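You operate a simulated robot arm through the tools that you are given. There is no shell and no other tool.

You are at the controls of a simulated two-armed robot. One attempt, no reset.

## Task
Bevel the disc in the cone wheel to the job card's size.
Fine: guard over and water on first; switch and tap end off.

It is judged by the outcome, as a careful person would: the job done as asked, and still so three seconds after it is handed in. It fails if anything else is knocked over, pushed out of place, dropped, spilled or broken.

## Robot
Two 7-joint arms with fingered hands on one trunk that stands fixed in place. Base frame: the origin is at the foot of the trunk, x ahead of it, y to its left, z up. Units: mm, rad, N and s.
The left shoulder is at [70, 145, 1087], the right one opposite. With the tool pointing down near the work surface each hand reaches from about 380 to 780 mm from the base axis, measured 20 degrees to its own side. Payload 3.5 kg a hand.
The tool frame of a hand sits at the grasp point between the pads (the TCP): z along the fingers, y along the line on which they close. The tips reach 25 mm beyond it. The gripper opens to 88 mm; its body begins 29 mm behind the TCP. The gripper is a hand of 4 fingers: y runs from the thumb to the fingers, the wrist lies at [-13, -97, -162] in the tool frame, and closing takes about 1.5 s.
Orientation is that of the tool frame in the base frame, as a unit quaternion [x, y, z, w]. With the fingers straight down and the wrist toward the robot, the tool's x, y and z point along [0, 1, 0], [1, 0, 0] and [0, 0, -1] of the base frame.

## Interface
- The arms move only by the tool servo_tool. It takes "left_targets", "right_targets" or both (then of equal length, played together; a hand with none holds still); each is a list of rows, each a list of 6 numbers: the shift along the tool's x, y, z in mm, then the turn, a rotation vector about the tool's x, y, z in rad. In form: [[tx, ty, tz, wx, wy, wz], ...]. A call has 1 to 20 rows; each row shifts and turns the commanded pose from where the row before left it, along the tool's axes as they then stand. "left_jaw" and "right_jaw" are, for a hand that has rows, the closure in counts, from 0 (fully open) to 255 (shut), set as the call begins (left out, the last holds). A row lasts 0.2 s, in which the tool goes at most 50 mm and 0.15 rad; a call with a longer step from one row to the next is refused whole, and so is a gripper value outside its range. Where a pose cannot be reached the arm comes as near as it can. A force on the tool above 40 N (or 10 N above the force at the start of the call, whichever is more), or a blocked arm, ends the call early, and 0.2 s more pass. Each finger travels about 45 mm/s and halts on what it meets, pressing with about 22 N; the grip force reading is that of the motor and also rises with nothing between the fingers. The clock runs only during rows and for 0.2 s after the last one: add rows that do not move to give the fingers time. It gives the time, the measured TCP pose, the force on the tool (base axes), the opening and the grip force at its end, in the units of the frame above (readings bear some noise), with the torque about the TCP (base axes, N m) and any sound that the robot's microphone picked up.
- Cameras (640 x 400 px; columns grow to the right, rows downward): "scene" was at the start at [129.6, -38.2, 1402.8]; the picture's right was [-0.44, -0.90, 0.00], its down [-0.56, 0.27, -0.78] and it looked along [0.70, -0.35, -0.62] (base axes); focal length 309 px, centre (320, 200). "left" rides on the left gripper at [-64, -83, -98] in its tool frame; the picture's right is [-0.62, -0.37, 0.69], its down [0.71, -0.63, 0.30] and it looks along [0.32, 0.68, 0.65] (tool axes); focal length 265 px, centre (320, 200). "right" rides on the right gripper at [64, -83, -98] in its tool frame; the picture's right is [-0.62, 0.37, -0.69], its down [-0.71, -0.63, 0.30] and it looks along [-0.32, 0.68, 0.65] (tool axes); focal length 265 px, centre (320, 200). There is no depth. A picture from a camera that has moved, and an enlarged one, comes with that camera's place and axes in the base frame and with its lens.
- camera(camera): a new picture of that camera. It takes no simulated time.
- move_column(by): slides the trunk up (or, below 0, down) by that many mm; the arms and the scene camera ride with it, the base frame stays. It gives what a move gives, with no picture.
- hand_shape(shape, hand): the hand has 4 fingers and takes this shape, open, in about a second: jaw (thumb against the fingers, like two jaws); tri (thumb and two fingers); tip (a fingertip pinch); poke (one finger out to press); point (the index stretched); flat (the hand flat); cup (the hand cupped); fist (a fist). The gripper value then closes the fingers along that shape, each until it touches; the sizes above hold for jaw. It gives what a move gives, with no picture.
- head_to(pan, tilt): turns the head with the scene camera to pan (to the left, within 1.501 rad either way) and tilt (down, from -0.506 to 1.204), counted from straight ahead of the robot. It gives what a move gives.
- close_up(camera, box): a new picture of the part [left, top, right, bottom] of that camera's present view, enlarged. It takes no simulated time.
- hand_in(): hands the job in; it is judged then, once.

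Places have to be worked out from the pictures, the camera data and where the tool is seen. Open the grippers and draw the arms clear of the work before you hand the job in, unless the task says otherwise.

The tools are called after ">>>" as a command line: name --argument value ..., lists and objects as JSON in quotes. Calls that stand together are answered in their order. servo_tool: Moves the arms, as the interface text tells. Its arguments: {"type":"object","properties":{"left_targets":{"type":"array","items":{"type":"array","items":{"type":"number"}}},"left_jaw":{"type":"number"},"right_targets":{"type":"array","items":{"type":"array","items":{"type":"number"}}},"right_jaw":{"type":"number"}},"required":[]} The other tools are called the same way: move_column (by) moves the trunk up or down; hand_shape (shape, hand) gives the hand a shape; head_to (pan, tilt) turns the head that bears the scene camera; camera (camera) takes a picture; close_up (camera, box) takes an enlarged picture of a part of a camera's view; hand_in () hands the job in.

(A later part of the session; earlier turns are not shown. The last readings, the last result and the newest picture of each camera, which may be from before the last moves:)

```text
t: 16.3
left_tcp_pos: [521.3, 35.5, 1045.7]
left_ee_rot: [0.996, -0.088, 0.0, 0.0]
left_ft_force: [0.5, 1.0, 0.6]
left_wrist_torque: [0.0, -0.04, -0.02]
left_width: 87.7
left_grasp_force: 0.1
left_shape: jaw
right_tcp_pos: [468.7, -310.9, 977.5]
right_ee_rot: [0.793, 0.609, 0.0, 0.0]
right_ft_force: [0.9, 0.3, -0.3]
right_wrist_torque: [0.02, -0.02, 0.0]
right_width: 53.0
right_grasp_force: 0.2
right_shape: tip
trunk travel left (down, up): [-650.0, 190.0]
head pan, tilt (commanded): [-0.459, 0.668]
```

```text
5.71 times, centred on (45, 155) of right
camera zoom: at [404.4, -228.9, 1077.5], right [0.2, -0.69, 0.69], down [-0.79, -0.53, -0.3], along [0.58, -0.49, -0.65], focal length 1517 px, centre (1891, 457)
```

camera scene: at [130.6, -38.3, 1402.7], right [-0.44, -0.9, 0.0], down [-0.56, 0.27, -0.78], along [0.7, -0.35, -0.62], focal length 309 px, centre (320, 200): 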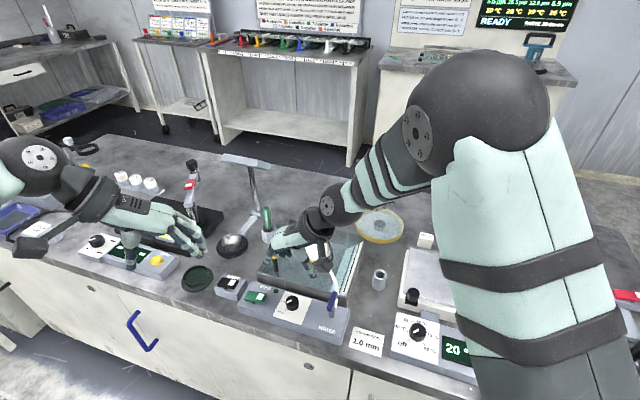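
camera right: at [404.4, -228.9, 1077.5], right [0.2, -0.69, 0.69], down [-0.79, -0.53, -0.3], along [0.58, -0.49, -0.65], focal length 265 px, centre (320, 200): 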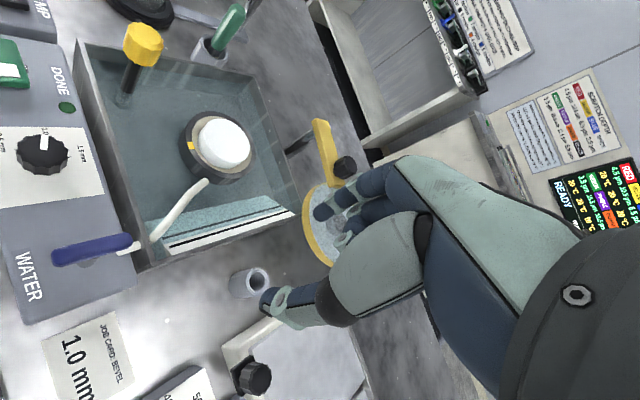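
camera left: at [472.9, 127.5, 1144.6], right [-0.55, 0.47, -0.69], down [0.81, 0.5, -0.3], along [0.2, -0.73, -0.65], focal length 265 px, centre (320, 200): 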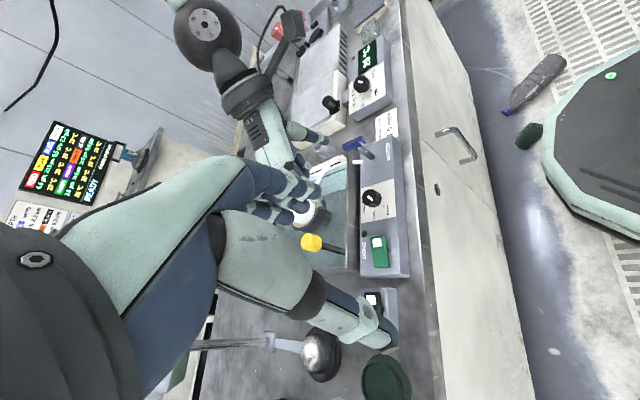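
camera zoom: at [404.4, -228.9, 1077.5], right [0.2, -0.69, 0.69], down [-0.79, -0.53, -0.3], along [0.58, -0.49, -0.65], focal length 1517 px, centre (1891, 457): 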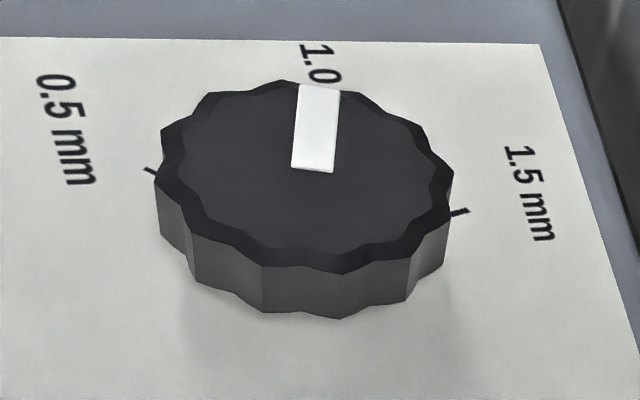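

The pointer is now parallel to the 1.0 tick (within about 1°), so the dial is set. Next is the guard; I'll put the right hand in poke shape and look where the finger sits relative to the TCP.

>>> hand_shape --shape "poke" --hand "right"

>>> camera --camera "right"

>>> close_up --camera "scene" --box '[280, 150, 460, 270]'

>>> camera --camera "left"

```text
t: 17.2
left_tcp_pos: [520.9, 33.8, 1046.7]
left_ee_rot: [0.996, -0.086, 0.0, -0.001]
left_ft_force: [-0.7, 0.0, -0.3]
left_wrist_torque: [-0.02, -0.03, 0.0]
left_width: 87.8
left_grasp_force: 0.1
left_shape: jaw
right_tcp_pos: [467.8, -312.5, 977.8]
right_ee_rot: [0.794, 0.609, 0.0, 0.0]
right_ft_force: [-0.9, -0.5, -0.2]
right_wrist_torque: [0.04, -0.03, 0.02]
right_width: 0.0
right_grasp_force: 0.0
right_shape: poke
trunk travel left (down, up): [-650.0, 190.0]
head pan, tilt (commanded): [-0.459, 0.668]
```

```text
taken
camera right: at [404.2, -229.7, 1077.5], right [0.2, -0.69, 0.69], down [-0.79, -0.53, -0.3], along [0.58, -0.49, -0.65], focal length 265 px, centre (320, 200)
```

right: 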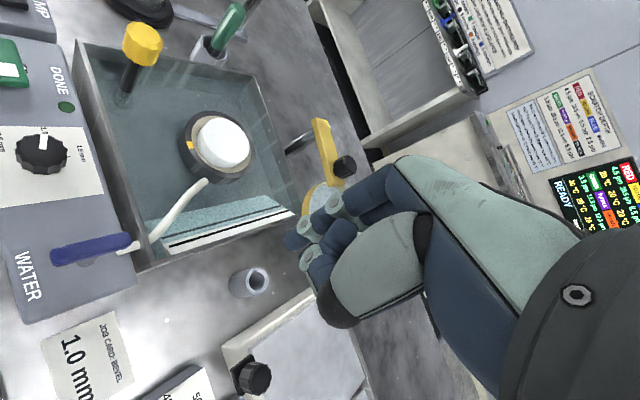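

```text
3.33 times, centred on (370, 210) of scene
camera zoom: at [129.5, -38.4, 1402.8], right [-0.44, -0.9, 0.0], down [-0.56, 0.27, -0.78], along [0.7, -0.35, -0.62], focal length 1029 px, centre (153, 167)
```

zoom: 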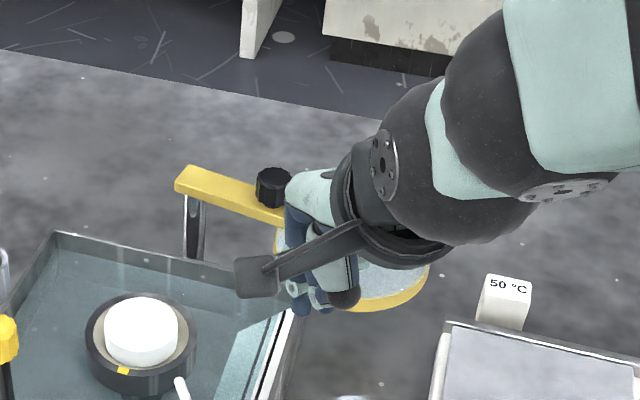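

```text
taken
camera left: at [471.8, 127.0, 1145.1], right [-0.55, 0.47, -0.69], down [0.81, 0.5, -0.3], along [0.2, -0.73, -0.65], focal length 265 px, centre (320, 200)
```

left: 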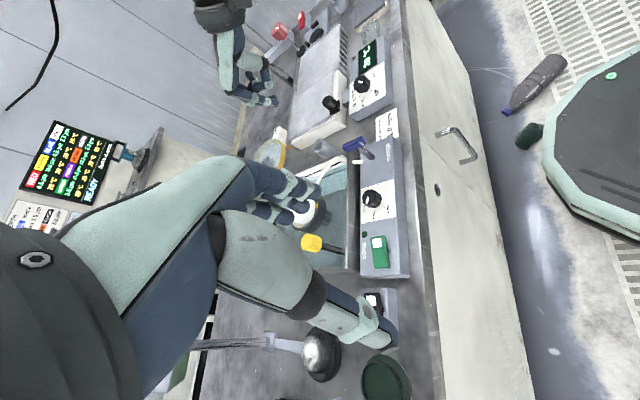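

>>> close_up --camera "left" --box '[190, 0, 330, 130]'

>>> close_up --camera "right" --box '[240, 150, 440, 340]'

>>> close_up --camera "scene" --box '[340, 190, 410, 250]'

```text
3.08 times, centred on (260, 65) of left
camera zoom: at [471.8, 127.0, 1145.1], right [-0.55, 0.47, -0.69], down [0.81, 0.5, -0.3], along [0.2, -0.73, -0.65], focal length 817 px, centre (505, 615)
```

zoom: 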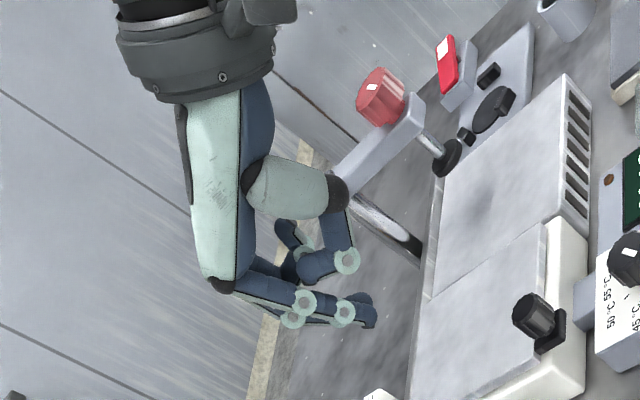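

```text
2.11 times, centred on (340, 245) of right
camera zoom: at [404.2, -229.7, 1077.5], right [0.2, -0.69, 0.69], down [-0.79, -0.53, -0.3], along [0.58, -0.49, -0.65], focal length 559 px, centre (278, 105)
```

zoom: 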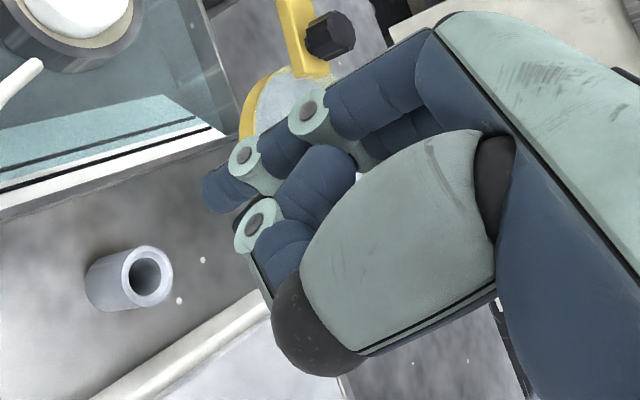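

```text
6.67 times, centred on (375, 220) of scene
camera zoom: at [129.5, -38.4, 1402.8], right [-0.44, -0.9, 0.0], down [-0.56, 0.27, -0.78], along [0.7, -0.35, -0.62], focal length 2057 px, centre (-47, 67)
```

zoom: 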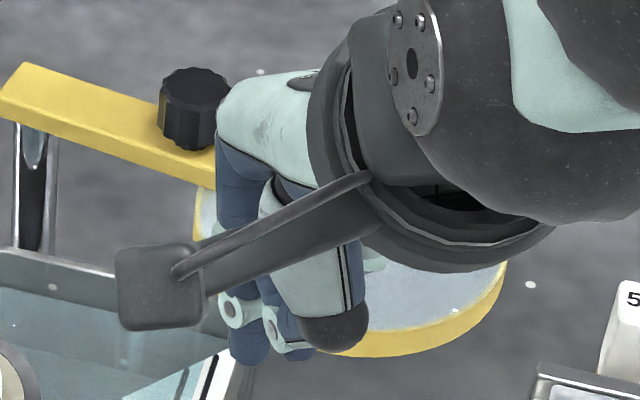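

>>> close_up --camera "right" --box '[270, 105, 370, 205]'

>>> close_up --camera "scene" --box '[325, 190, 375, 225]'

>>> close_up --camera "left" --box '[240, 110, 320, 200]'

```text
4.00 times, centred on (320, 155) of right
camera zoom: at [404.2, -229.7, 1077.5], right [0.2, -0.69, 0.69], down [-0.79, -0.53, -0.3], along [0.58, -0.49, -0.65], focal length 1062 px, centre (320, 380)
```

zoom: 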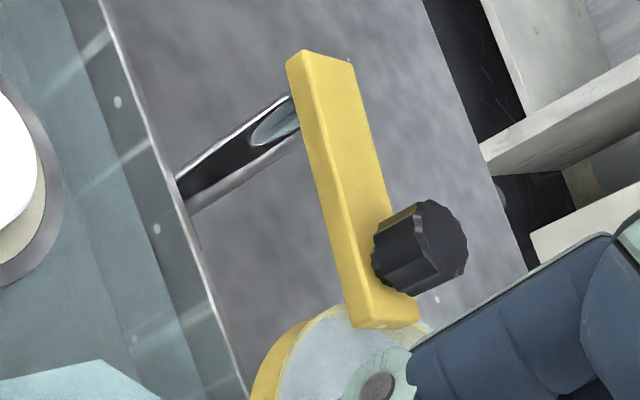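

```text
11.43 times, centred on (350, 208) of scene
camera zoom: at [129.5, -38.4, 1402.8], right [-0.44, -0.9, 0.0], down [-0.56, 0.27, -0.78], along [0.7, -0.35, -0.62], focal length 3526 px, centre (-23, 114)
```

zoom: 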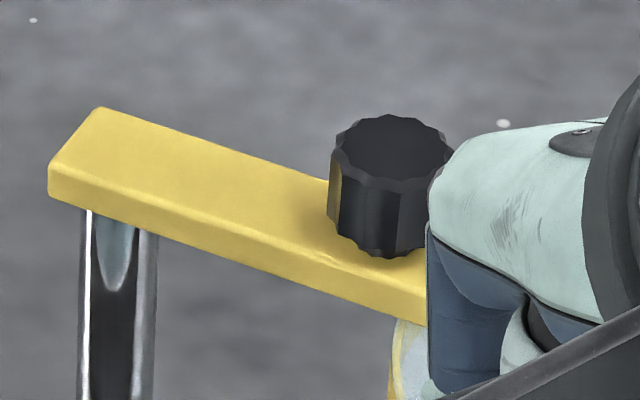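

```text
4.44 times, centred on (280, 155) of left
camera zoom: at [471.8, 127.0, 1145.1], right [-0.55, 0.47, -0.69], down [0.81, 0.5, -0.3], along [0.2, -0.73, -0.65], focal length 1180 px, centre (498, 400)
```

zoom: 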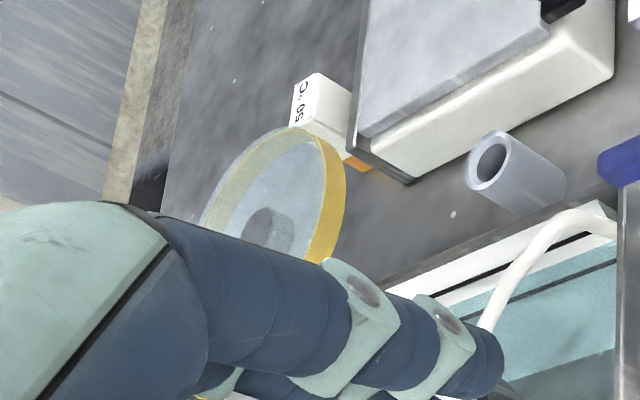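

Pivot of the guard ≈ (704,−361); the arm currently points along 225° and the wheel lies at 135°, so the guard swings 90° clockwise. The poke tip is right at TCP+25 mm. I'll move the finger high over to the outer side of the guard knob, at about (686,−429), staying above everything.

>>> servo_tool --right_targets '[[-9.35, 40.2, 4.7, 0, 0, 0], [-9.35, 40.2, 4.7, 0, 0, 0], [-9.35, 40.2, 4.7, 0, 0, 0], [-9.35, 40.2, 4.7, 0, 0, 0], [-9.35, 40.2, 4.7, 0, 0, 0], [-9.35, 40.2, 4.7, 0, 0, 0], [0, 0, 0, 0, 0, 0]]'

>>> close_up --camera "scene" --box '[300, 130, 460, 260]'

>>> camera --camera "right"

```text
t: 18.8
left_tcp_pos: [521.7, 35.2, 1046.9]
left_ee_rot: [0.996, -0.087, 0.0, 0.0]
left_ft_force: [-0.3, 0.0, -0.5]
left_wrist_torque: [-0.03, -0.01, 0.0]
left_width: 87.8
left_grasp_force: 0.0
left_shape: jaw
right_tcp_pos: [687.2, -430.0, 951.3]
right_ee_rot: [0.793, 0.609, 0.0, 0.0]
right_ft_force: [0.0, 0.6, -0.1]
right_wrist_torque: [0.0, -0.01, -0.01]
right_width: 0.0
right_grasp_force: 0.1
right_shape: poke
trunk travel left (down, up): [-650.0, 190.0]
head pan, tilt (commanded): [-0.459, 0.668]
```

```text
3.08 times, centred on (380, 195) of scene
camera zoom: at [128.5, -37.6, 1403.0], right [-0.44, -0.9, 0.0], down [-0.56, 0.27, -0.79], along [0.7, -0.35, -0.62], focal length 949 px, centre (135, 215)
```

zoom: 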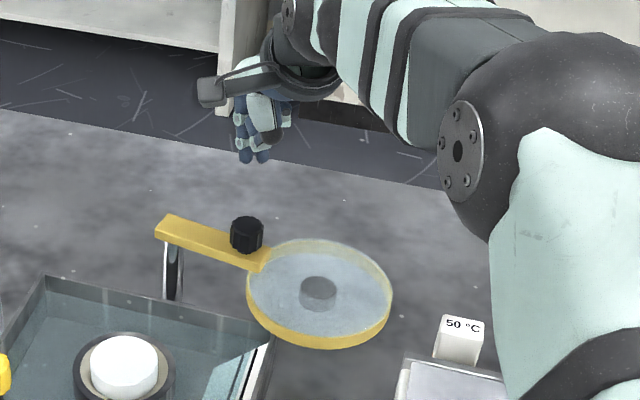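

```text
taken
camera right: at [624.3, -347.2, 1050.1], right [0.2, -0.69, 0.69], down [-0.79, -0.53, -0.3], along [0.58, -0.49, -0.65], focal length 265 px, centre (320, 200)
```

right: 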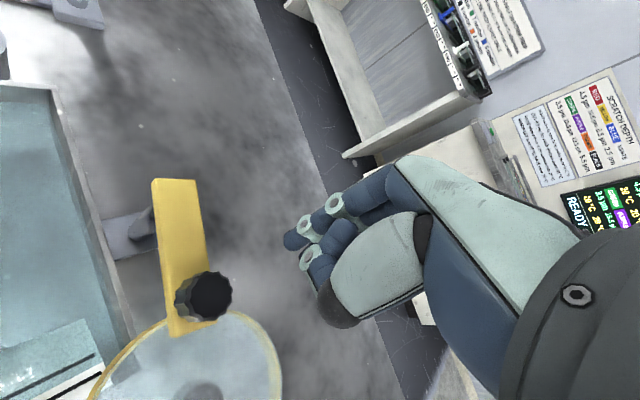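

The new view puts the knob at (656,−405, top 888) and the pivot near (707,−364). The finger is on the trailing side with ~17 mm clearance, so I descend to tip height ≈872 and begin the arc around the pivot with a few small steps.

>>> servo_tool --right_targets '[[0, 0, 20, 0, 0, 0], [0, 0, 20, 0, 0, 0], [0, 0, 14, 0, 0, 0], [0, 0, 0, 0, 0, 0], [1.04, -10.03, 0, 0, 0, 0], [1.95, -8.2, 0, 0, 0, 0], [2.97, -7.85, 0, 0, 0, 0], [3.9, -7.48, 0, 0, 0, 0], [0, 0, 0, 0, 0, 0]]'

>>> close_up --camera "scene" --box '[300, 150, 460, 260]'

>>> camera --camera "right"

```text
t: 20.8
left_tcp_pos: [521.0, 34.4, 1046.0]
left_ee_rot: [0.996, -0.087, 0.0, 0.0]
left_ft_force: [-0.4, 0.5, -0.4]
left_wrist_torque: [0.0, -0.01, -0.01]
left_width: 87.8
left_grasp_force: 0.1
left_shape: jaw
right_tcp_pos: [657.3, -411.7, 896.3]
right_ee_rot: [0.794, 0.608, -0.001, -0.001]
right_ft_force: [0.3, 0.1, -1.1]
right_wrist_torque: [0.0, -0.01, -0.01]
right_width: 0.1
right_grasp_force: 0.1
right_shape: poke
trunk travel left (down, up): [-650.0, 190.0]
head pan, tilt (commanded): [-0.459, 0.668]
```

```text
3.64 times, centred on (380, 205) of scene
camera zoom: at [130.0, -38.5, 1402.8], right [-0.44, -0.9, 0.0], down [-0.56, 0.27, -0.78], along [0.7, -0.35, -0.62], focal length 1122 px, centre (102, 182)
```

zoom: 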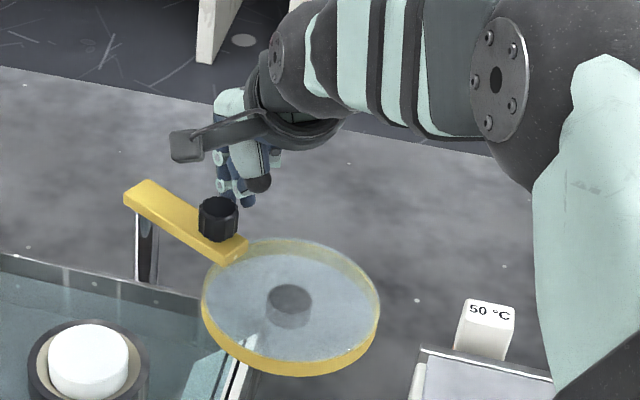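

```text
taken
camera right: at [594.6, -329.5, 995.0], right [0.2, -0.69, 0.69], down [-0.79, -0.53, -0.3], along [0.58, -0.49, -0.65], focal length 265 px, centre (320, 200)
```

right: 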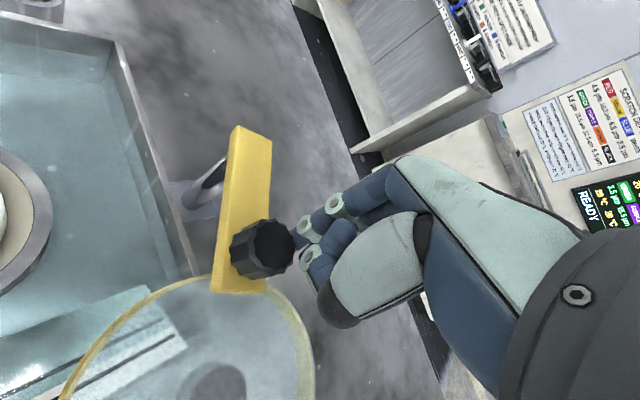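

The guard is turning with almost no force. I continue along the arc.

>>> servo_tool --right_targets '[[4.76, -6.98, 0, 0, 0, 0], [5.55, -6.36, 0, 0, 0, 0], [6.29, -5.53, 0, 0, 0, 0], [7.01, -4.79, 0, 0, 0, 0], [7.44, -3.97, 0, 0, 0, 0], [7.91, -2.95, 0, 0, 0, 0], [0, 0, 0, 0, 0, 0]]'

>>> close_up --camera "scene" --box '[270, 180, 430, 290]'

>>> camera --camera "right"

```text
t: 22.4
left_tcp_pos: [520.6, 35.2, 1046.7]
left_ee_rot: [0.996, -0.087, 0.0, 0.0]
left_ft_force: [0.0, 0.2, -0.7]
left_wrist_torque: [-0.02, 0.01, -0.01]
left_width: 87.7
left_grasp_force: 0.0
left_shape: jaw
right_tcp_pos: [639.2, -365.8, 898.3]
right_ee_rot: [0.793, 0.609, 0.0, 0.0]
right_ft_force: [0.8, 0.6, 0.0]
right_wrist_torque: [-0.03, 0.0, -0.02]
right_width: 0.0
right_grasp_force: 0.1
right_shape: poke
trunk travel left (down, up): [-650.0, 190.0]
head pan, tilt (commanded): [-0.459, 0.668]
```

```text
3.64 times, centred on (350, 235) of scene
camera zoom: at [129.7, -38.4, 1402.8], right [-0.44, -0.9, 0.0], down [-0.56, 0.27, -0.78], along [0.7, -0.35, -0.62], focal length 1122 px, centre (211, 73)
```

zoom: 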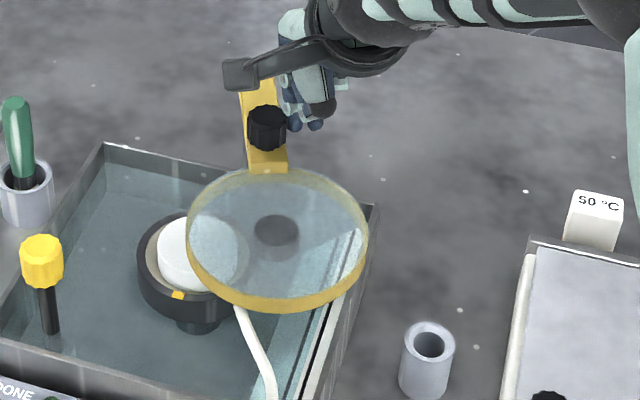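

```text
taken
camera right: at [575.6, -282.9, 996.3], right [0.2, -0.69, 0.69], down [-0.79, -0.53, -0.3], along [0.58, -0.49, -0.65], focal length 265 px, centre (320, 200)
```

right: 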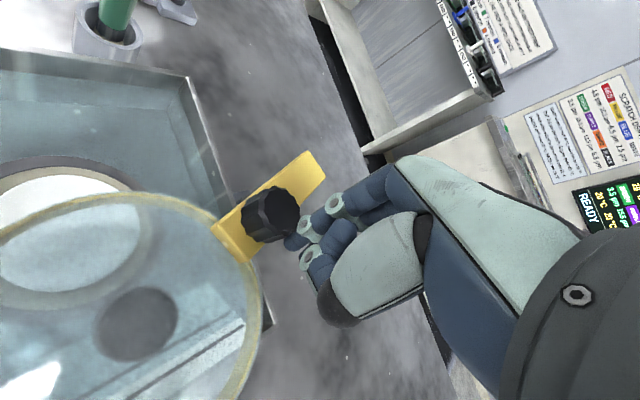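

The guard is about two-thirds of the way. Continuing three more steps, then checking alignment over the wheel.

>>> servo_tool --right_targets '[[8.2, -1.89, 0, 0, 0, 0], [8.34, -1.0, 0, 0, 0, 0], [8.53, 0.09, 0, 0, 0, 0], [0, 0, 0, 0, 0, 0]]'

>>> close_up --camera "scene" --box '[250, 190, 390, 290]'

>>> camera --camera "right"

```text
t: 23.4
left_tcp_pos: [521.2, 34.3, 1047.2]
left_ee_rot: [0.996, -0.087, 0.0, 0.0]
left_ft_force: [1.7, -0.3, -0.2]
left_wrist_torque: [0.0, 0.0, 0.02]
left_width: 87.5
left_grasp_force: 0.0
left_shape: jaw
right_tcp_pos: [642.4, -340.6, 896.5]
right_ee_rot: [0.793, 0.609, 0.0, 0.0]
right_ft_force: [-0.2, 0.7, 0.1]
right_wrist_torque: [-0.01, 0.0, -0.04]
right_width: 0.1
right_grasp_force: 0.0
right_shape: poke
trunk travel left (down, up): [-650.0, 190.0]
head pan, tilt (commanded): [-0.459, 0.668]
```

```text
4.00 times, centred on (320, 240) of scene
camera zoom: at [129.6, -38.3, 1402.8], right [-0.44, -0.9, 0.0], down [-0.56, 0.27, -0.78], along [0.7, -0.35, -0.62], focal length 1234 px, centre (320, 40)
```

zoom: 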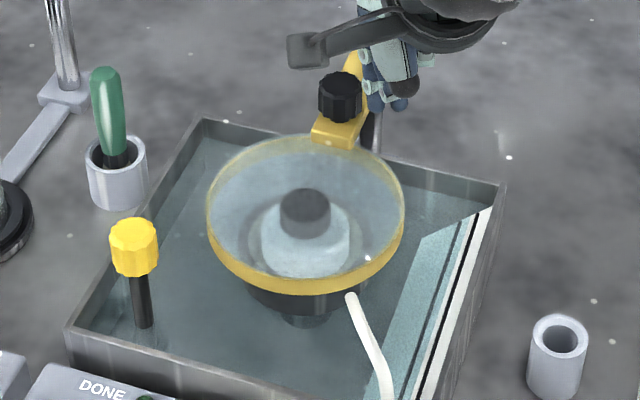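

```text
taken
camera right: at [579.4, -258.7, 996.2], right [0.2, -0.69, 0.69], down [-0.79, -0.53, -0.3], along [0.58, -0.49, -0.65], focal length 265 px, centre (320, 200)
```

right: 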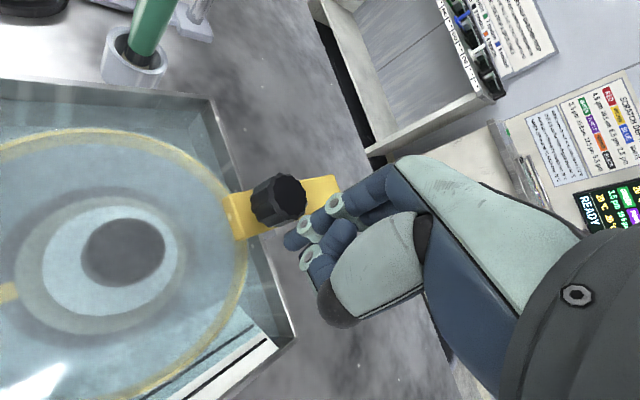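

The guard looks centred over the wheel now. I'll zoom in to verify alignment precisely.

>>> close_up --camera "scene" --box '[285, 215, 360, 275]'

>>> close_up --camera "left" --box '[230, 110, 360, 240]'

```text
6.67 times, centred on (322, 245) of scene
camera zoom: at [129.6, -38.3, 1402.8], right [-0.44, -0.9, 0.0], down [-0.56, 0.27, -0.78], along [0.7, -0.35, -0.62], focal length 2057 px, centre (303, -100)
```

zoom: 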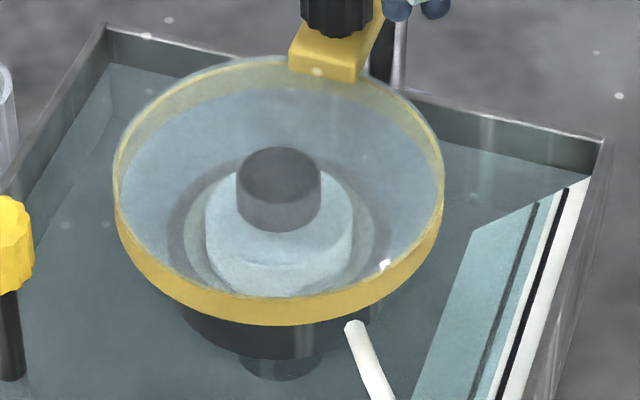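

```text
3.08 times, centred on (295, 175) of left
camera zoom: at [471.9, 127.1, 1145.1], right [-0.55, 0.47, -0.69], down [0.81, 0.5, -0.3], along [0.2, -0.73, -0.65], focal length 817 px, centre (397, 277)
```

zoom: 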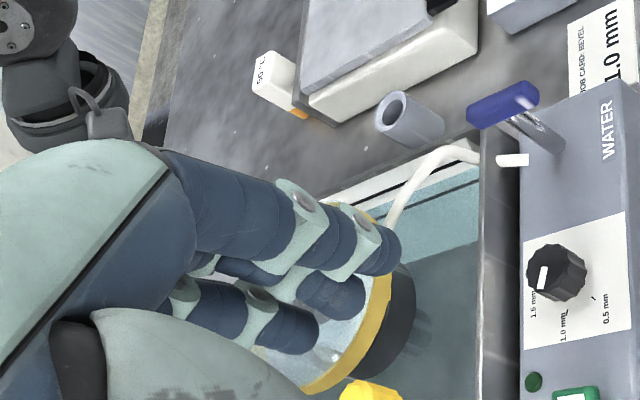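

Guard hub, wheel and disc share the same centre column (x≈279), so the guard is squarely over. I'll back the finger off the knob, lift, and zoom in on the tap handle.

>>> servo_tool --right_targets '[[-7, -4, 0, 0, 0, 0], [-7, -4, 0, 0, 0, 0], [0, 0, -25, 0, 0, 0], [0, 0, -35, 0, 0, 0], [-20, -30, -20, 0, 0, 0], [-20, -40, 0, 0, 0, 0], [-20, -40, 0, 0, 0, 0], [0, 0, 0, 0, 0, 0]]'

>>> close_up --camera "scene" --box '[300, 270, 370, 340]'

>>> close_up --camera "left" --box '[320, 110, 410, 180]'

>>> camera --camera "right"

>>> camera --camera "scene"

```text
t: 25.2
left_tcp_pos: [521.5, 35.3, 1044.9]
left_ee_rot: [0.996, -0.088, 0.0, 0.0]
left_ft_force: [-0.2, 0.0, -0.8]
left_wrist_torque: [0.04, 0.01, -0.01]
left_width: 87.6
left_grasp_force: 0.0
left_shape: jaw
right_tcp_pos: [511.3, -384.1, 976.6]
right_ee_rot: [0.793, 0.609, -0.001, -0.001]
right_ft_force: [0.3, -0.2, 0.8]
right_wrist_torque: [-0.02, -0.01, 0.01]
right_width: 0.2
right_grasp_force: 0.0
right_shape: poke
trunk travel left (down, up): [-650.0, 190.0]
head pan, tilt (commanded): [-0.459, 0.668]
```

```text
5.71 times, centred on (335, 305) of scene
camera zoom: at [130.7, -38.0, 1402.7], right [-0.44, -0.9, 0.0], down [-0.56, 0.27, -0.78], along [0.7, -0.35, -0.62], focal length 1763 px, centre (234, -400)
```

zoom: 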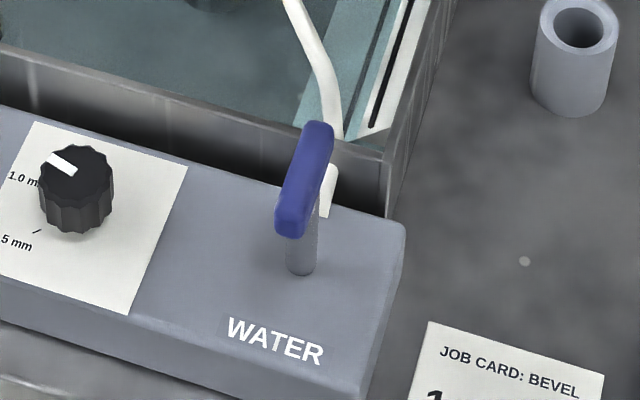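

```text
5.71 times, centred on (365, 145) of left
camera zoom: at [472.7, 127.4, 1144.7], right [-0.55, 0.47, -0.69], down [0.81, 0.5, -0.31], along [0.2, -0.73, -0.65], focal length 1517 px, centre (63, 514)
```

zoom: 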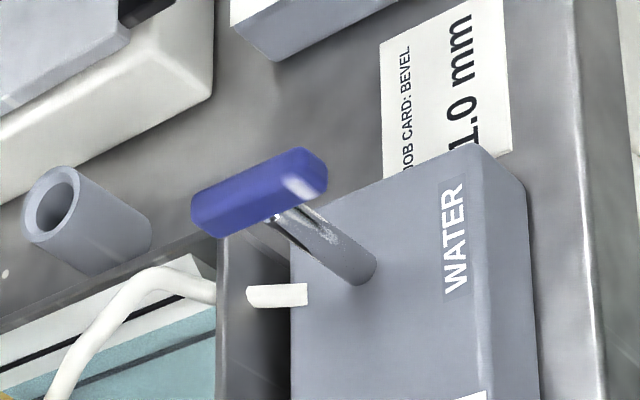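

```text
taken
camera right: at [447.7, -301.5, 1076.0], right [0.2, -0.69, 0.69], down [-0.79, -0.53, -0.3], along [0.58, -0.49, -0.65], focal length 265 px, centre (320, 200)
```

right: 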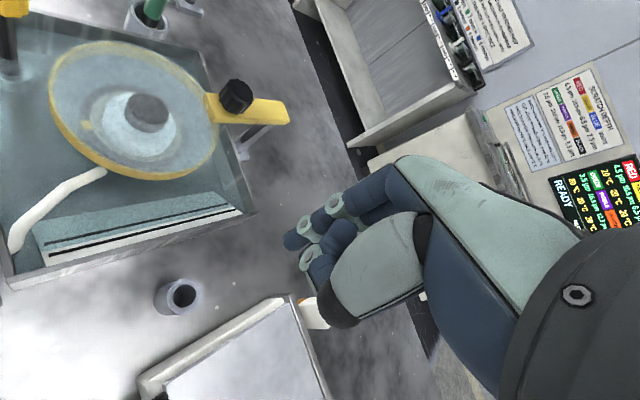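

```text
taken
camera scene: at [130.7, -38.0, 1402.7], right [-0.44, -0.9, 0.0], down [-0.56, 0.27, -0.78], along [0.7, -0.35, -0.62], focal length 309 px, centre (320, 200)
```

scene: 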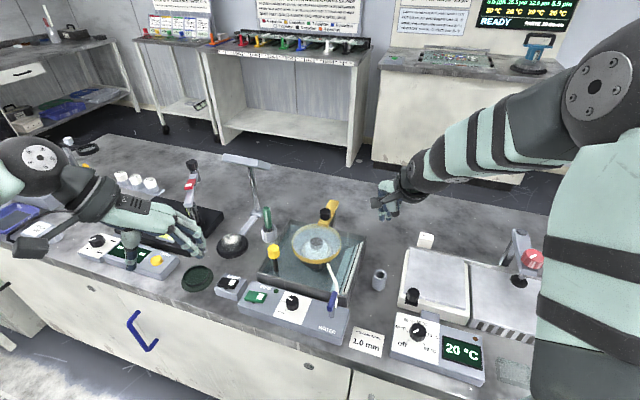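

No marking on the tap; it's a T-bar centred at about (453,−226,840) on a vertical post, now lying across the box. I'll first try turning it counter-clockwise by pushing its far end leftwards with the poke finger: approach point to the right of the far end, at (446,−259), tip z≈832.

>>> servo_tool --right_targets '[[26, -23.9, 11.7, 0, 0, 0], [26, -23.9, 11.7, 0, 0, 0], [26, -23.9, 11.7, 0, 0, 0], [26, -23.9, 11.7, 0, 0, 0], [0, 0, 30, 0, 0, 0], [0, 0, 25, 0, 0, 0], [0, 0, 18, 0, 0, 0], [0, 0, 0, 0, 0, 0]]'

>>> close_up --camera "scene" --box '[300, 260, 370, 330]'

>>> close_up --camera "left" --box '[320, 110, 410, 180]'

>>> camera --camera "right"

```text
t: 27.0
left_tcp_pos: [520.3, 34.9, 1046.7]
left_ee_rot: [0.996, -0.088, 0.0, 0.0]
left_ft_force: [-0.3, -0.7, -0.4]
left_wrist_torque: [0.01, 0.01, 0.01]
left_width: 87.6
left_grasp_force: 0.1
left_shape: jaw
right_tcp_pos: [442.6, -257.3, 857.5]
right_ee_rot: [0.794, 0.608, 0.0, 0.0]
right_ft_force: [0.8, 0.1, -0.5]
right_wrist_torque: [0.01, 0.03, -0.01]
right_width: 0.0
right_grasp_force: 0.0
right_shape: poke
trunk travel left (down, up): [-650.0, 190.0]
head pan, tilt (commanded): [-0.459, 0.668]
```

```text
5.71 times, centred on (335, 295) of scene
camera zoom: at [129.5, -38.4, 1402.8], right [-0.44, -0.9, 0.0], down [-0.56, 0.27, -0.78], along [0.7, -0.35, -0.62], focal length 1763 px, centre (234, -343)
```

zoom: 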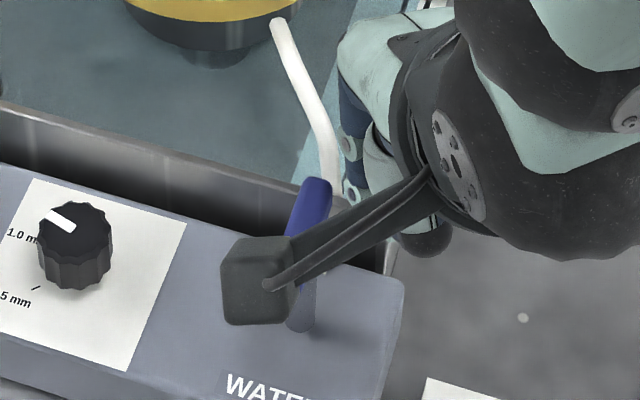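

```text
5.71 times, centred on (365, 145) of left
camera zoom: at [471.8, 127.0, 1145.2], right [-0.55, 0.47, -0.69], down [0.81, 0.5, -0.3], along [0.2, -0.73, -0.65], focal length 1517 px, centre (63, 514)
```

zoom: 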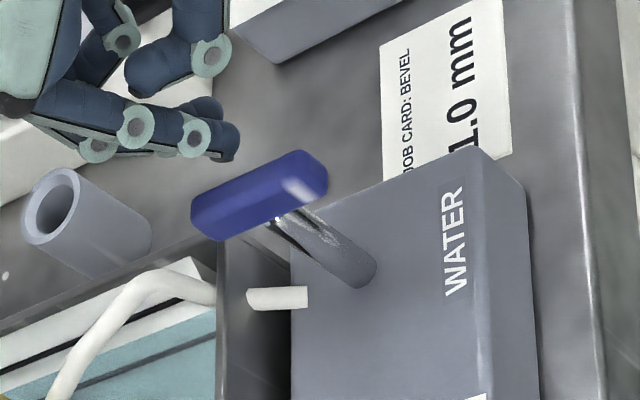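

```text
taken
camera right: at [379.5, -175.0, 956.2], right [0.2, -0.69, 0.69], down [-0.79, -0.53, -0.3], along [0.58, -0.49, -0.65], focal length 265 px, centre (320, 200)
```

right: 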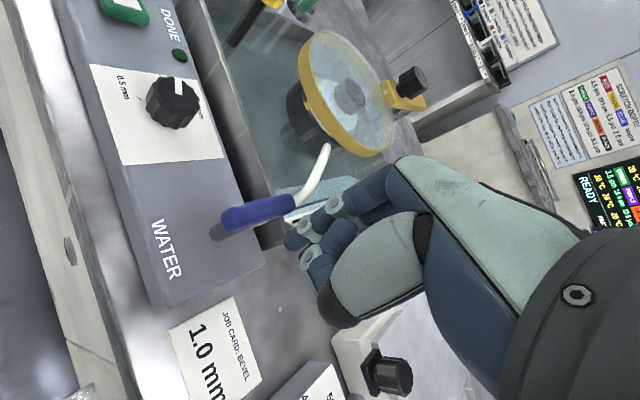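

The fingertip sits about 15 mm to the right of the bar's far half at the right height. I'll move it into contact and then two small arc steps counter-clockwise, watching the force.

>>> servo_tool --right_targets '[[4.4, 2.83, 0, 0, 0, 0], [4.4, 2.83, 0, 0, 0, 0], [4.4, 2.83, 0, 0, 0, 0], [2.25, 4.9, 0, 0, 0, 0], [3.4, 4.17, 0, 0, 0, 0], [0, 0, 0, 0, 0, 0]]'

>>> close_up --camera "left" --box '[320, 110, 410, 180]'

>>> close_up --camera "right" --box '[180, 120, 380, 300]'

```text
t: 28.4
left_tcp_pos: [520.8, 35.0, 1046.3]
left_ee_rot: [0.996, -0.088, 0.0, 0.0]
left_ft_force: [-0.2, 0.5, 0.0]
left_wrist_torque: [0.01, 0.02, 0.01]
left_width: 87.7
left_grasp_force: 0.1
left_shape: jaw
right_tcp_pos: [465.7, -243.0, 856.1]
right_ee_rot: [0.793, 0.609, 0.0, 0.001]
right_ft_force: [-0.4, -1.6, -0.4]
right_wrist_torque: [-0.04, 0.05, -0.02]
right_width: 0.0
right_grasp_force: 0.1
right_shape: poke
trunk travel left (down, up): [-650.0, 190.0]
head pan, tilt (commanded): [-0.459, 0.668]
```

```text
5.71 times, centred on (365, 145) of left
camera zoom: at [471.7, 126.9, 1145.2], right [-0.55, 0.47, -0.69], down [0.81, 0.5, -0.3], along [0.2, -0.73, -0.65], focal length 1517 px, centre (63, 514)
```

zoom: 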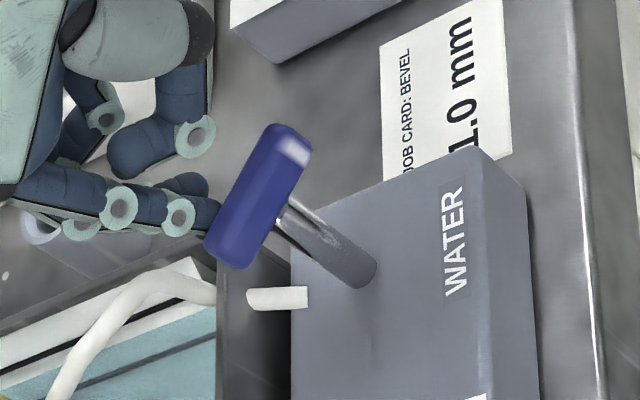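

```text
2.22 times, centred on (280, 210) of right
camera zoom: at [401.8, -160.9, 955.9], right [0.2, -0.69, 0.69], down [-0.79, -0.53, -0.3], along [0.58, -0.49, -0.65], focal length 590 px, centre (409, 178)
```

zoom: 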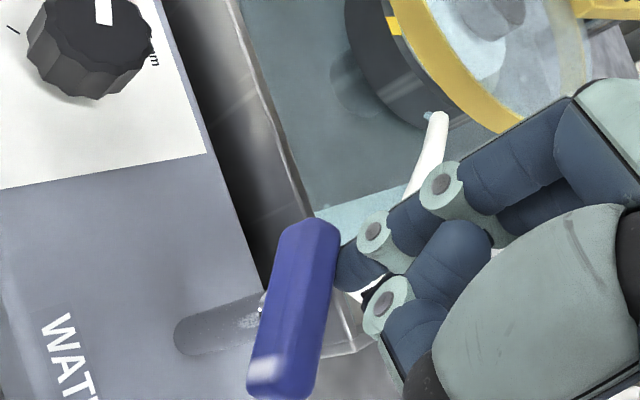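

The bar turned freely counter-clockwise and a bit of water shows at the spout tip — right direction. I continue the arc to the quarter turn.

>>> servo_tool --right_targets '[[4.36, 3.08, 0, 0, 0, 0], [5.06, 1.86, 0, 0, 0, 0], [5.33, 0.54, 0, 0, 0, 0], [0, 0, 0, 0, 0, 0]]'

>>> close_up --camera "left" --box '[320, 110, 410, 180]'

>>> close_up --camera "right" --box '[180, 120, 380, 300]'

>>> close_up --camera "scene" --box '[270, 220, 370, 330]'

```text
t: 29.4
left_tcp_pos: [520.2, 34.6, 1046.8]
left_ee_rot: [0.996, -0.087, 0.0, 0.0]
left_ft_force: [-1.0, -0.3, 0.8]
left_wrist_torque: [-0.04, 0.0, -0.01]
left_width: 87.6
left_grasp_force: 0.2
left_shape: jaw
right_tcp_pos: [475.7, -231.4, 856.6]
right_ee_rot: [0.794, 0.608, 0.0, 0.0]
right_ft_force: [0.3, -0.9, -0.4]
right_wrist_torque: [0.03, 0.03, 0.02]
right_width: 0.1
right_grasp_force: 0.1
right_shape: poke
trunk travel left (down, up): [-650.0, 190.0]
head pan, tilt (commanded): [-0.459, 0.668]
```

```text
5.71 times, centred on (365, 145) of left
camera zoom: at [471.9, 127.0, 1145.1], right [-0.55, 0.47, -0.69], down [0.81, 0.5, -0.3], along [0.2, -0.73, -0.65], focal length 1517 px, centre (63, 514)
```

zoom: 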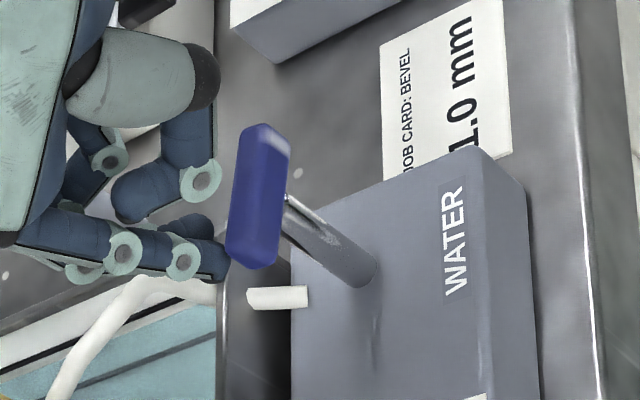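

```text
2.22 times, centred on (280, 210) of right
camera zoom: at [411.7, -148.0, 955.5], right [0.2, -0.69, 0.69], down [-0.79, -0.53, -0.3], along [0.58, -0.49, -0.65], focal length 590 px, centre (409, 178)
```

zoom: 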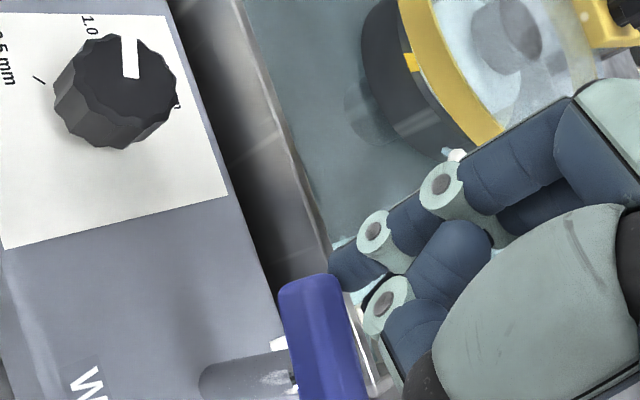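

```text
3.64 times, centred on (320, 275) of scene
camera zoom: at [129.7, -38.5, 1402.8], right [-0.44, -0.9, 0.0], down [-0.56, 0.27, -0.78], along [0.7, -0.35, -0.62], focal length 1122 px, centre (320, -73)
```

zoom: 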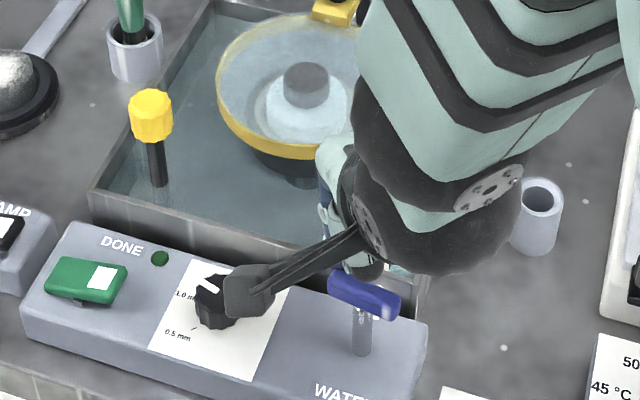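

The bar has turned about 80°. One more small push to complete the quarter turn, then check the water stream.

>>> servo_tool --right_targets '[[2.6, -0.3, 0, 0, 0, 0], [2.0, -0.4, 0, 0, 0, 0], [0, 0, 0, 0, 0, 0]]'

>>> close_up --camera "left" --box '[320, 110, 410, 180]'

>>> close_up --camera "scene" --box '[270, 220, 370, 330]'

```text
t: 30.2
left_tcp_pos: [520.8, 35.0, 1047.6]
left_ee_rot: [0.996, -0.087, 0.001, 0.0]
left_ft_force: [0.3, -0.1, -0.6]
left_wrist_torque: [-0.01, 0.01, -0.04]
left_width: 87.8
left_grasp_force: 0.1
left_shape: jaw
right_tcp_pos: [475.4, -225.9, 857.4]
right_ee_rot: [0.794, 0.608, 0.0, 0.0]
right_ft_force: [1.6, -0.4, -0.6]
right_wrist_torque: [-0.06, -0.02, 0.0]
right_width: 0.3
right_grasp_force: 0.1
right_shape: poke
trunk travel left (down, up): [-650.0, 190.0]
head pan, tilt (commanded): [-0.459, 0.668]
```

```text
5.71 times, centred on (365, 145) of left
camera zoom: at [472.0, 127.0, 1145.1], right [-0.55, 0.47, -0.69], down [0.81, 0.5, -0.3], along [0.2, -0.73, -0.65], focal length 1517 px, centre (63, 514)
```

zoom: 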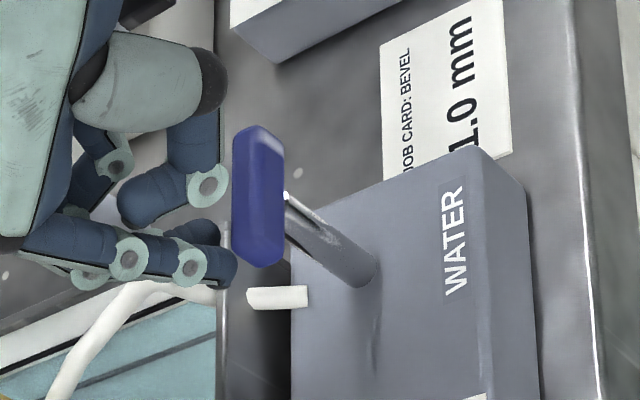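

```text
3.64 times, centred on (320, 275) of scene
camera zoom: at [129.8, -38.5, 1402.8], right [-0.44, -0.9, 0.0], down [-0.56, 0.27, -0.78], along [0.7, -0.35, -0.62], focal length 1122 px, centre (320, -73)
```

zoom: 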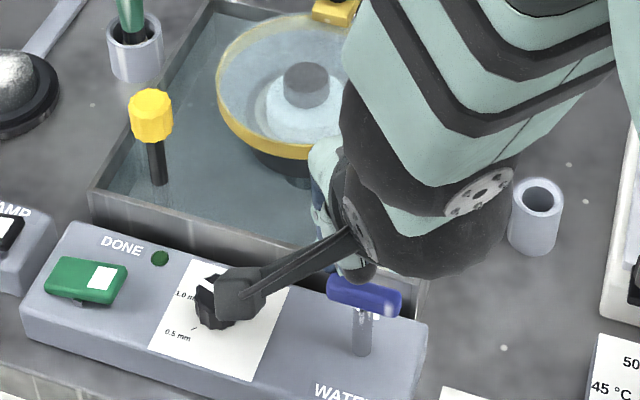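

The bar now lies along the box — quarter turn complete. I back the finger off and lift clear, then check that water is flowing.

>>> servo_tool --right_targets '[[-2.5, 4.4, 0, 0, 0, 0], [0, 0, -25, 0, 0, 0], [0, 0, -35, 0, 0, 0], [0, 0, -35, 0, 0, 0], [-40, 0, -10, 0, 0, 0], [-40, 0, 0, 0, 0, 0], [-40, 0, 0, 0, 0, 0], [0, 0, 0, 0, 0, 0]]'

>>> close_up --camera "scene" --box '[270, 200, 380, 330]'

>>> camera --camera "right"

>>> close_up --camera "left" --box '[270, 110, 420, 280]'

```text
t: 32.0
left_tcp_pos: [520.8, 36.2, 1046.3]
left_ee_rot: [0.996, -0.087, 0.0, 0.0]
left_ft_force: [0.0, -0.5, 0.0]
left_wrist_torque: [-0.01, 0.02, 0.01]
left_width: 87.8
left_grasp_force: 0.1
left_shape: jaw
right_tcp_pos: [449.2, -347.8, 962.9]
right_ee_rot: [0.794, 0.609, 0.0, 0.0]
right_ft_force: [-0.2, -0.3, -0.6]
right_wrist_torque: [-0.01, 0.01, 0.0]
right_width: 0.0
right_grasp_force: 0.2
right_shape: poke
trunk travel left (down, up): [-650.0, 190.0]
head pan, tilt (commanded): [-0.459, 0.668]
```

```text
3.08 times, centred on (325, 265) of scene
camera zoom: at [130.0, -37.5, 1402.8], right [-0.44, -0.9, 0.0], down [-0.56, 0.27, -0.78], along [0.7, -0.35, -0.62], focal length 949 px, centre (305, 0)
```

zoom: 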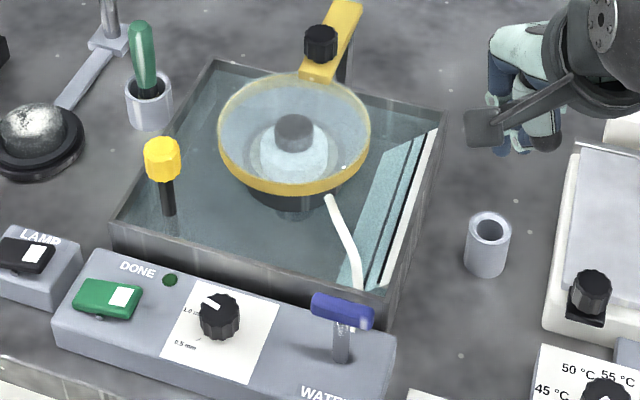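

```text
taken
camera right: at [384.8, -263.9, 1062.6], right [0.2, -0.69, 0.69], down [-0.79, -0.53, -0.3], along [0.58, -0.49, -0.65], focal length 265 px, centre (320, 200)
```

right: 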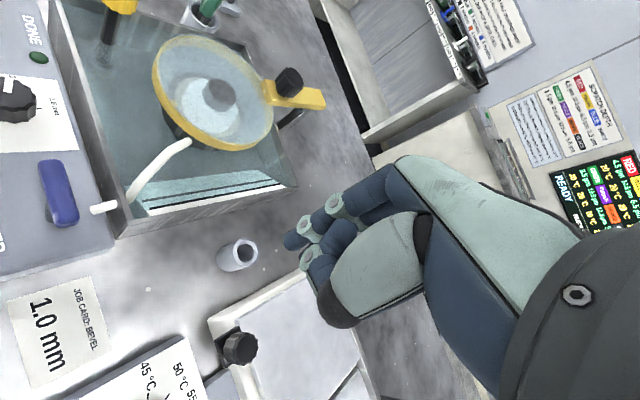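

```text
2.35 times, centred on (345, 195) of left
camera zoom: at [472.2, 127.8, 1144.9], right [-0.55, 0.47, -0.69], down [0.81, 0.5, -0.31], along [0.2, -0.73, -0.65], focal length 624 px, centre (261, 212)
```

zoom: 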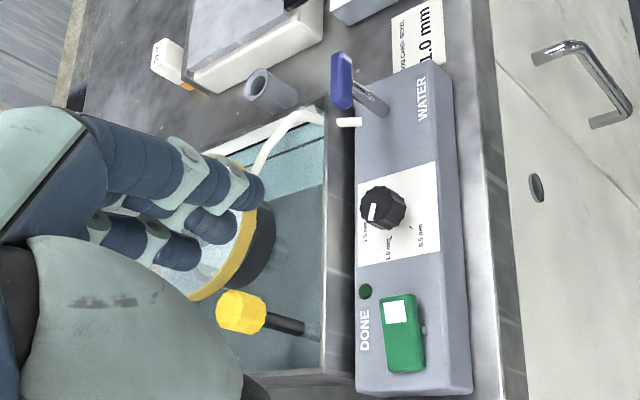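

Zooming in on the spout outlet to confirm water is running, and on the tap bar's final angle.

>>> close_up --camera "right" --box '[130, 80, 250, 200]'

>>> close_up --camera "scene" --box '[305, 245, 350, 295]'

>>> close_up --camera "scene" --box '[310, 290, 360, 330]'

```text
3.33 times, centred on (190, 140) of right
camera zoom: at [384.8, -263.9, 1062.6], right [0.2, -0.69, 0.69], down [-0.79, -0.53, -0.3], along [0.58, -0.49, -0.65], focal length 885 px, centre (753, 400)
```

zoom: 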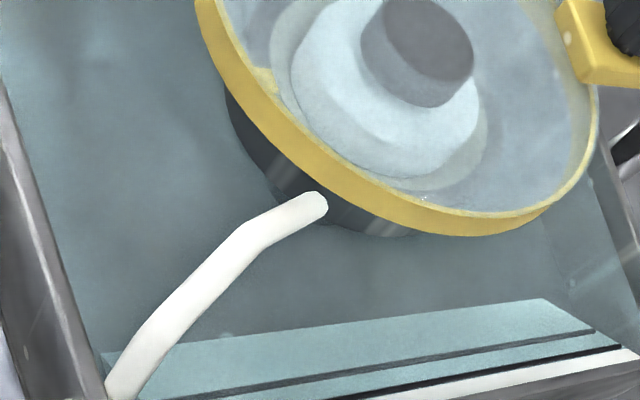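

```text
8.00 times, centred on (328, 270) of scene
camera zoom: at [130.0, -37.5, 1402.8], right [-0.44, -0.9, 0.0], down [-0.56, 0.27, -0.78], along [0.7, -0.35, -0.62], focal length 2468 px, centre (260, -360)
```

zoom: 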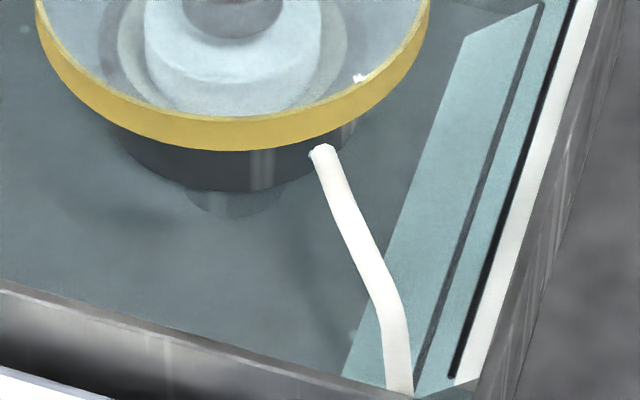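

```text
10.00 times, centred on (335, 310) of scene
camera zoom: at [130.0, -37.5, 1402.8], right [-0.44, -0.9, 0.0], down [-0.56, 0.27, -0.78], along [0.7, -0.35, -0.62], focal length 3086 px, centre (170, -900)
```

zoom: 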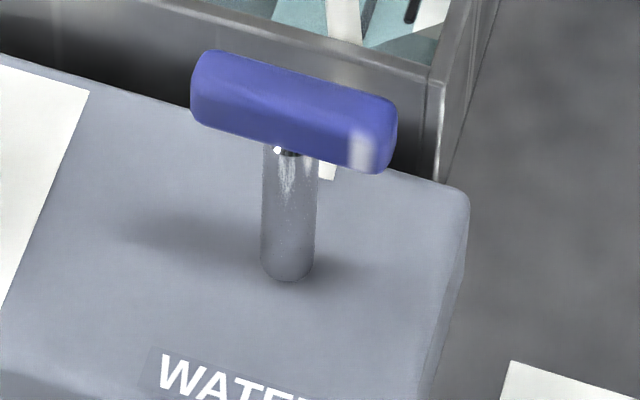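

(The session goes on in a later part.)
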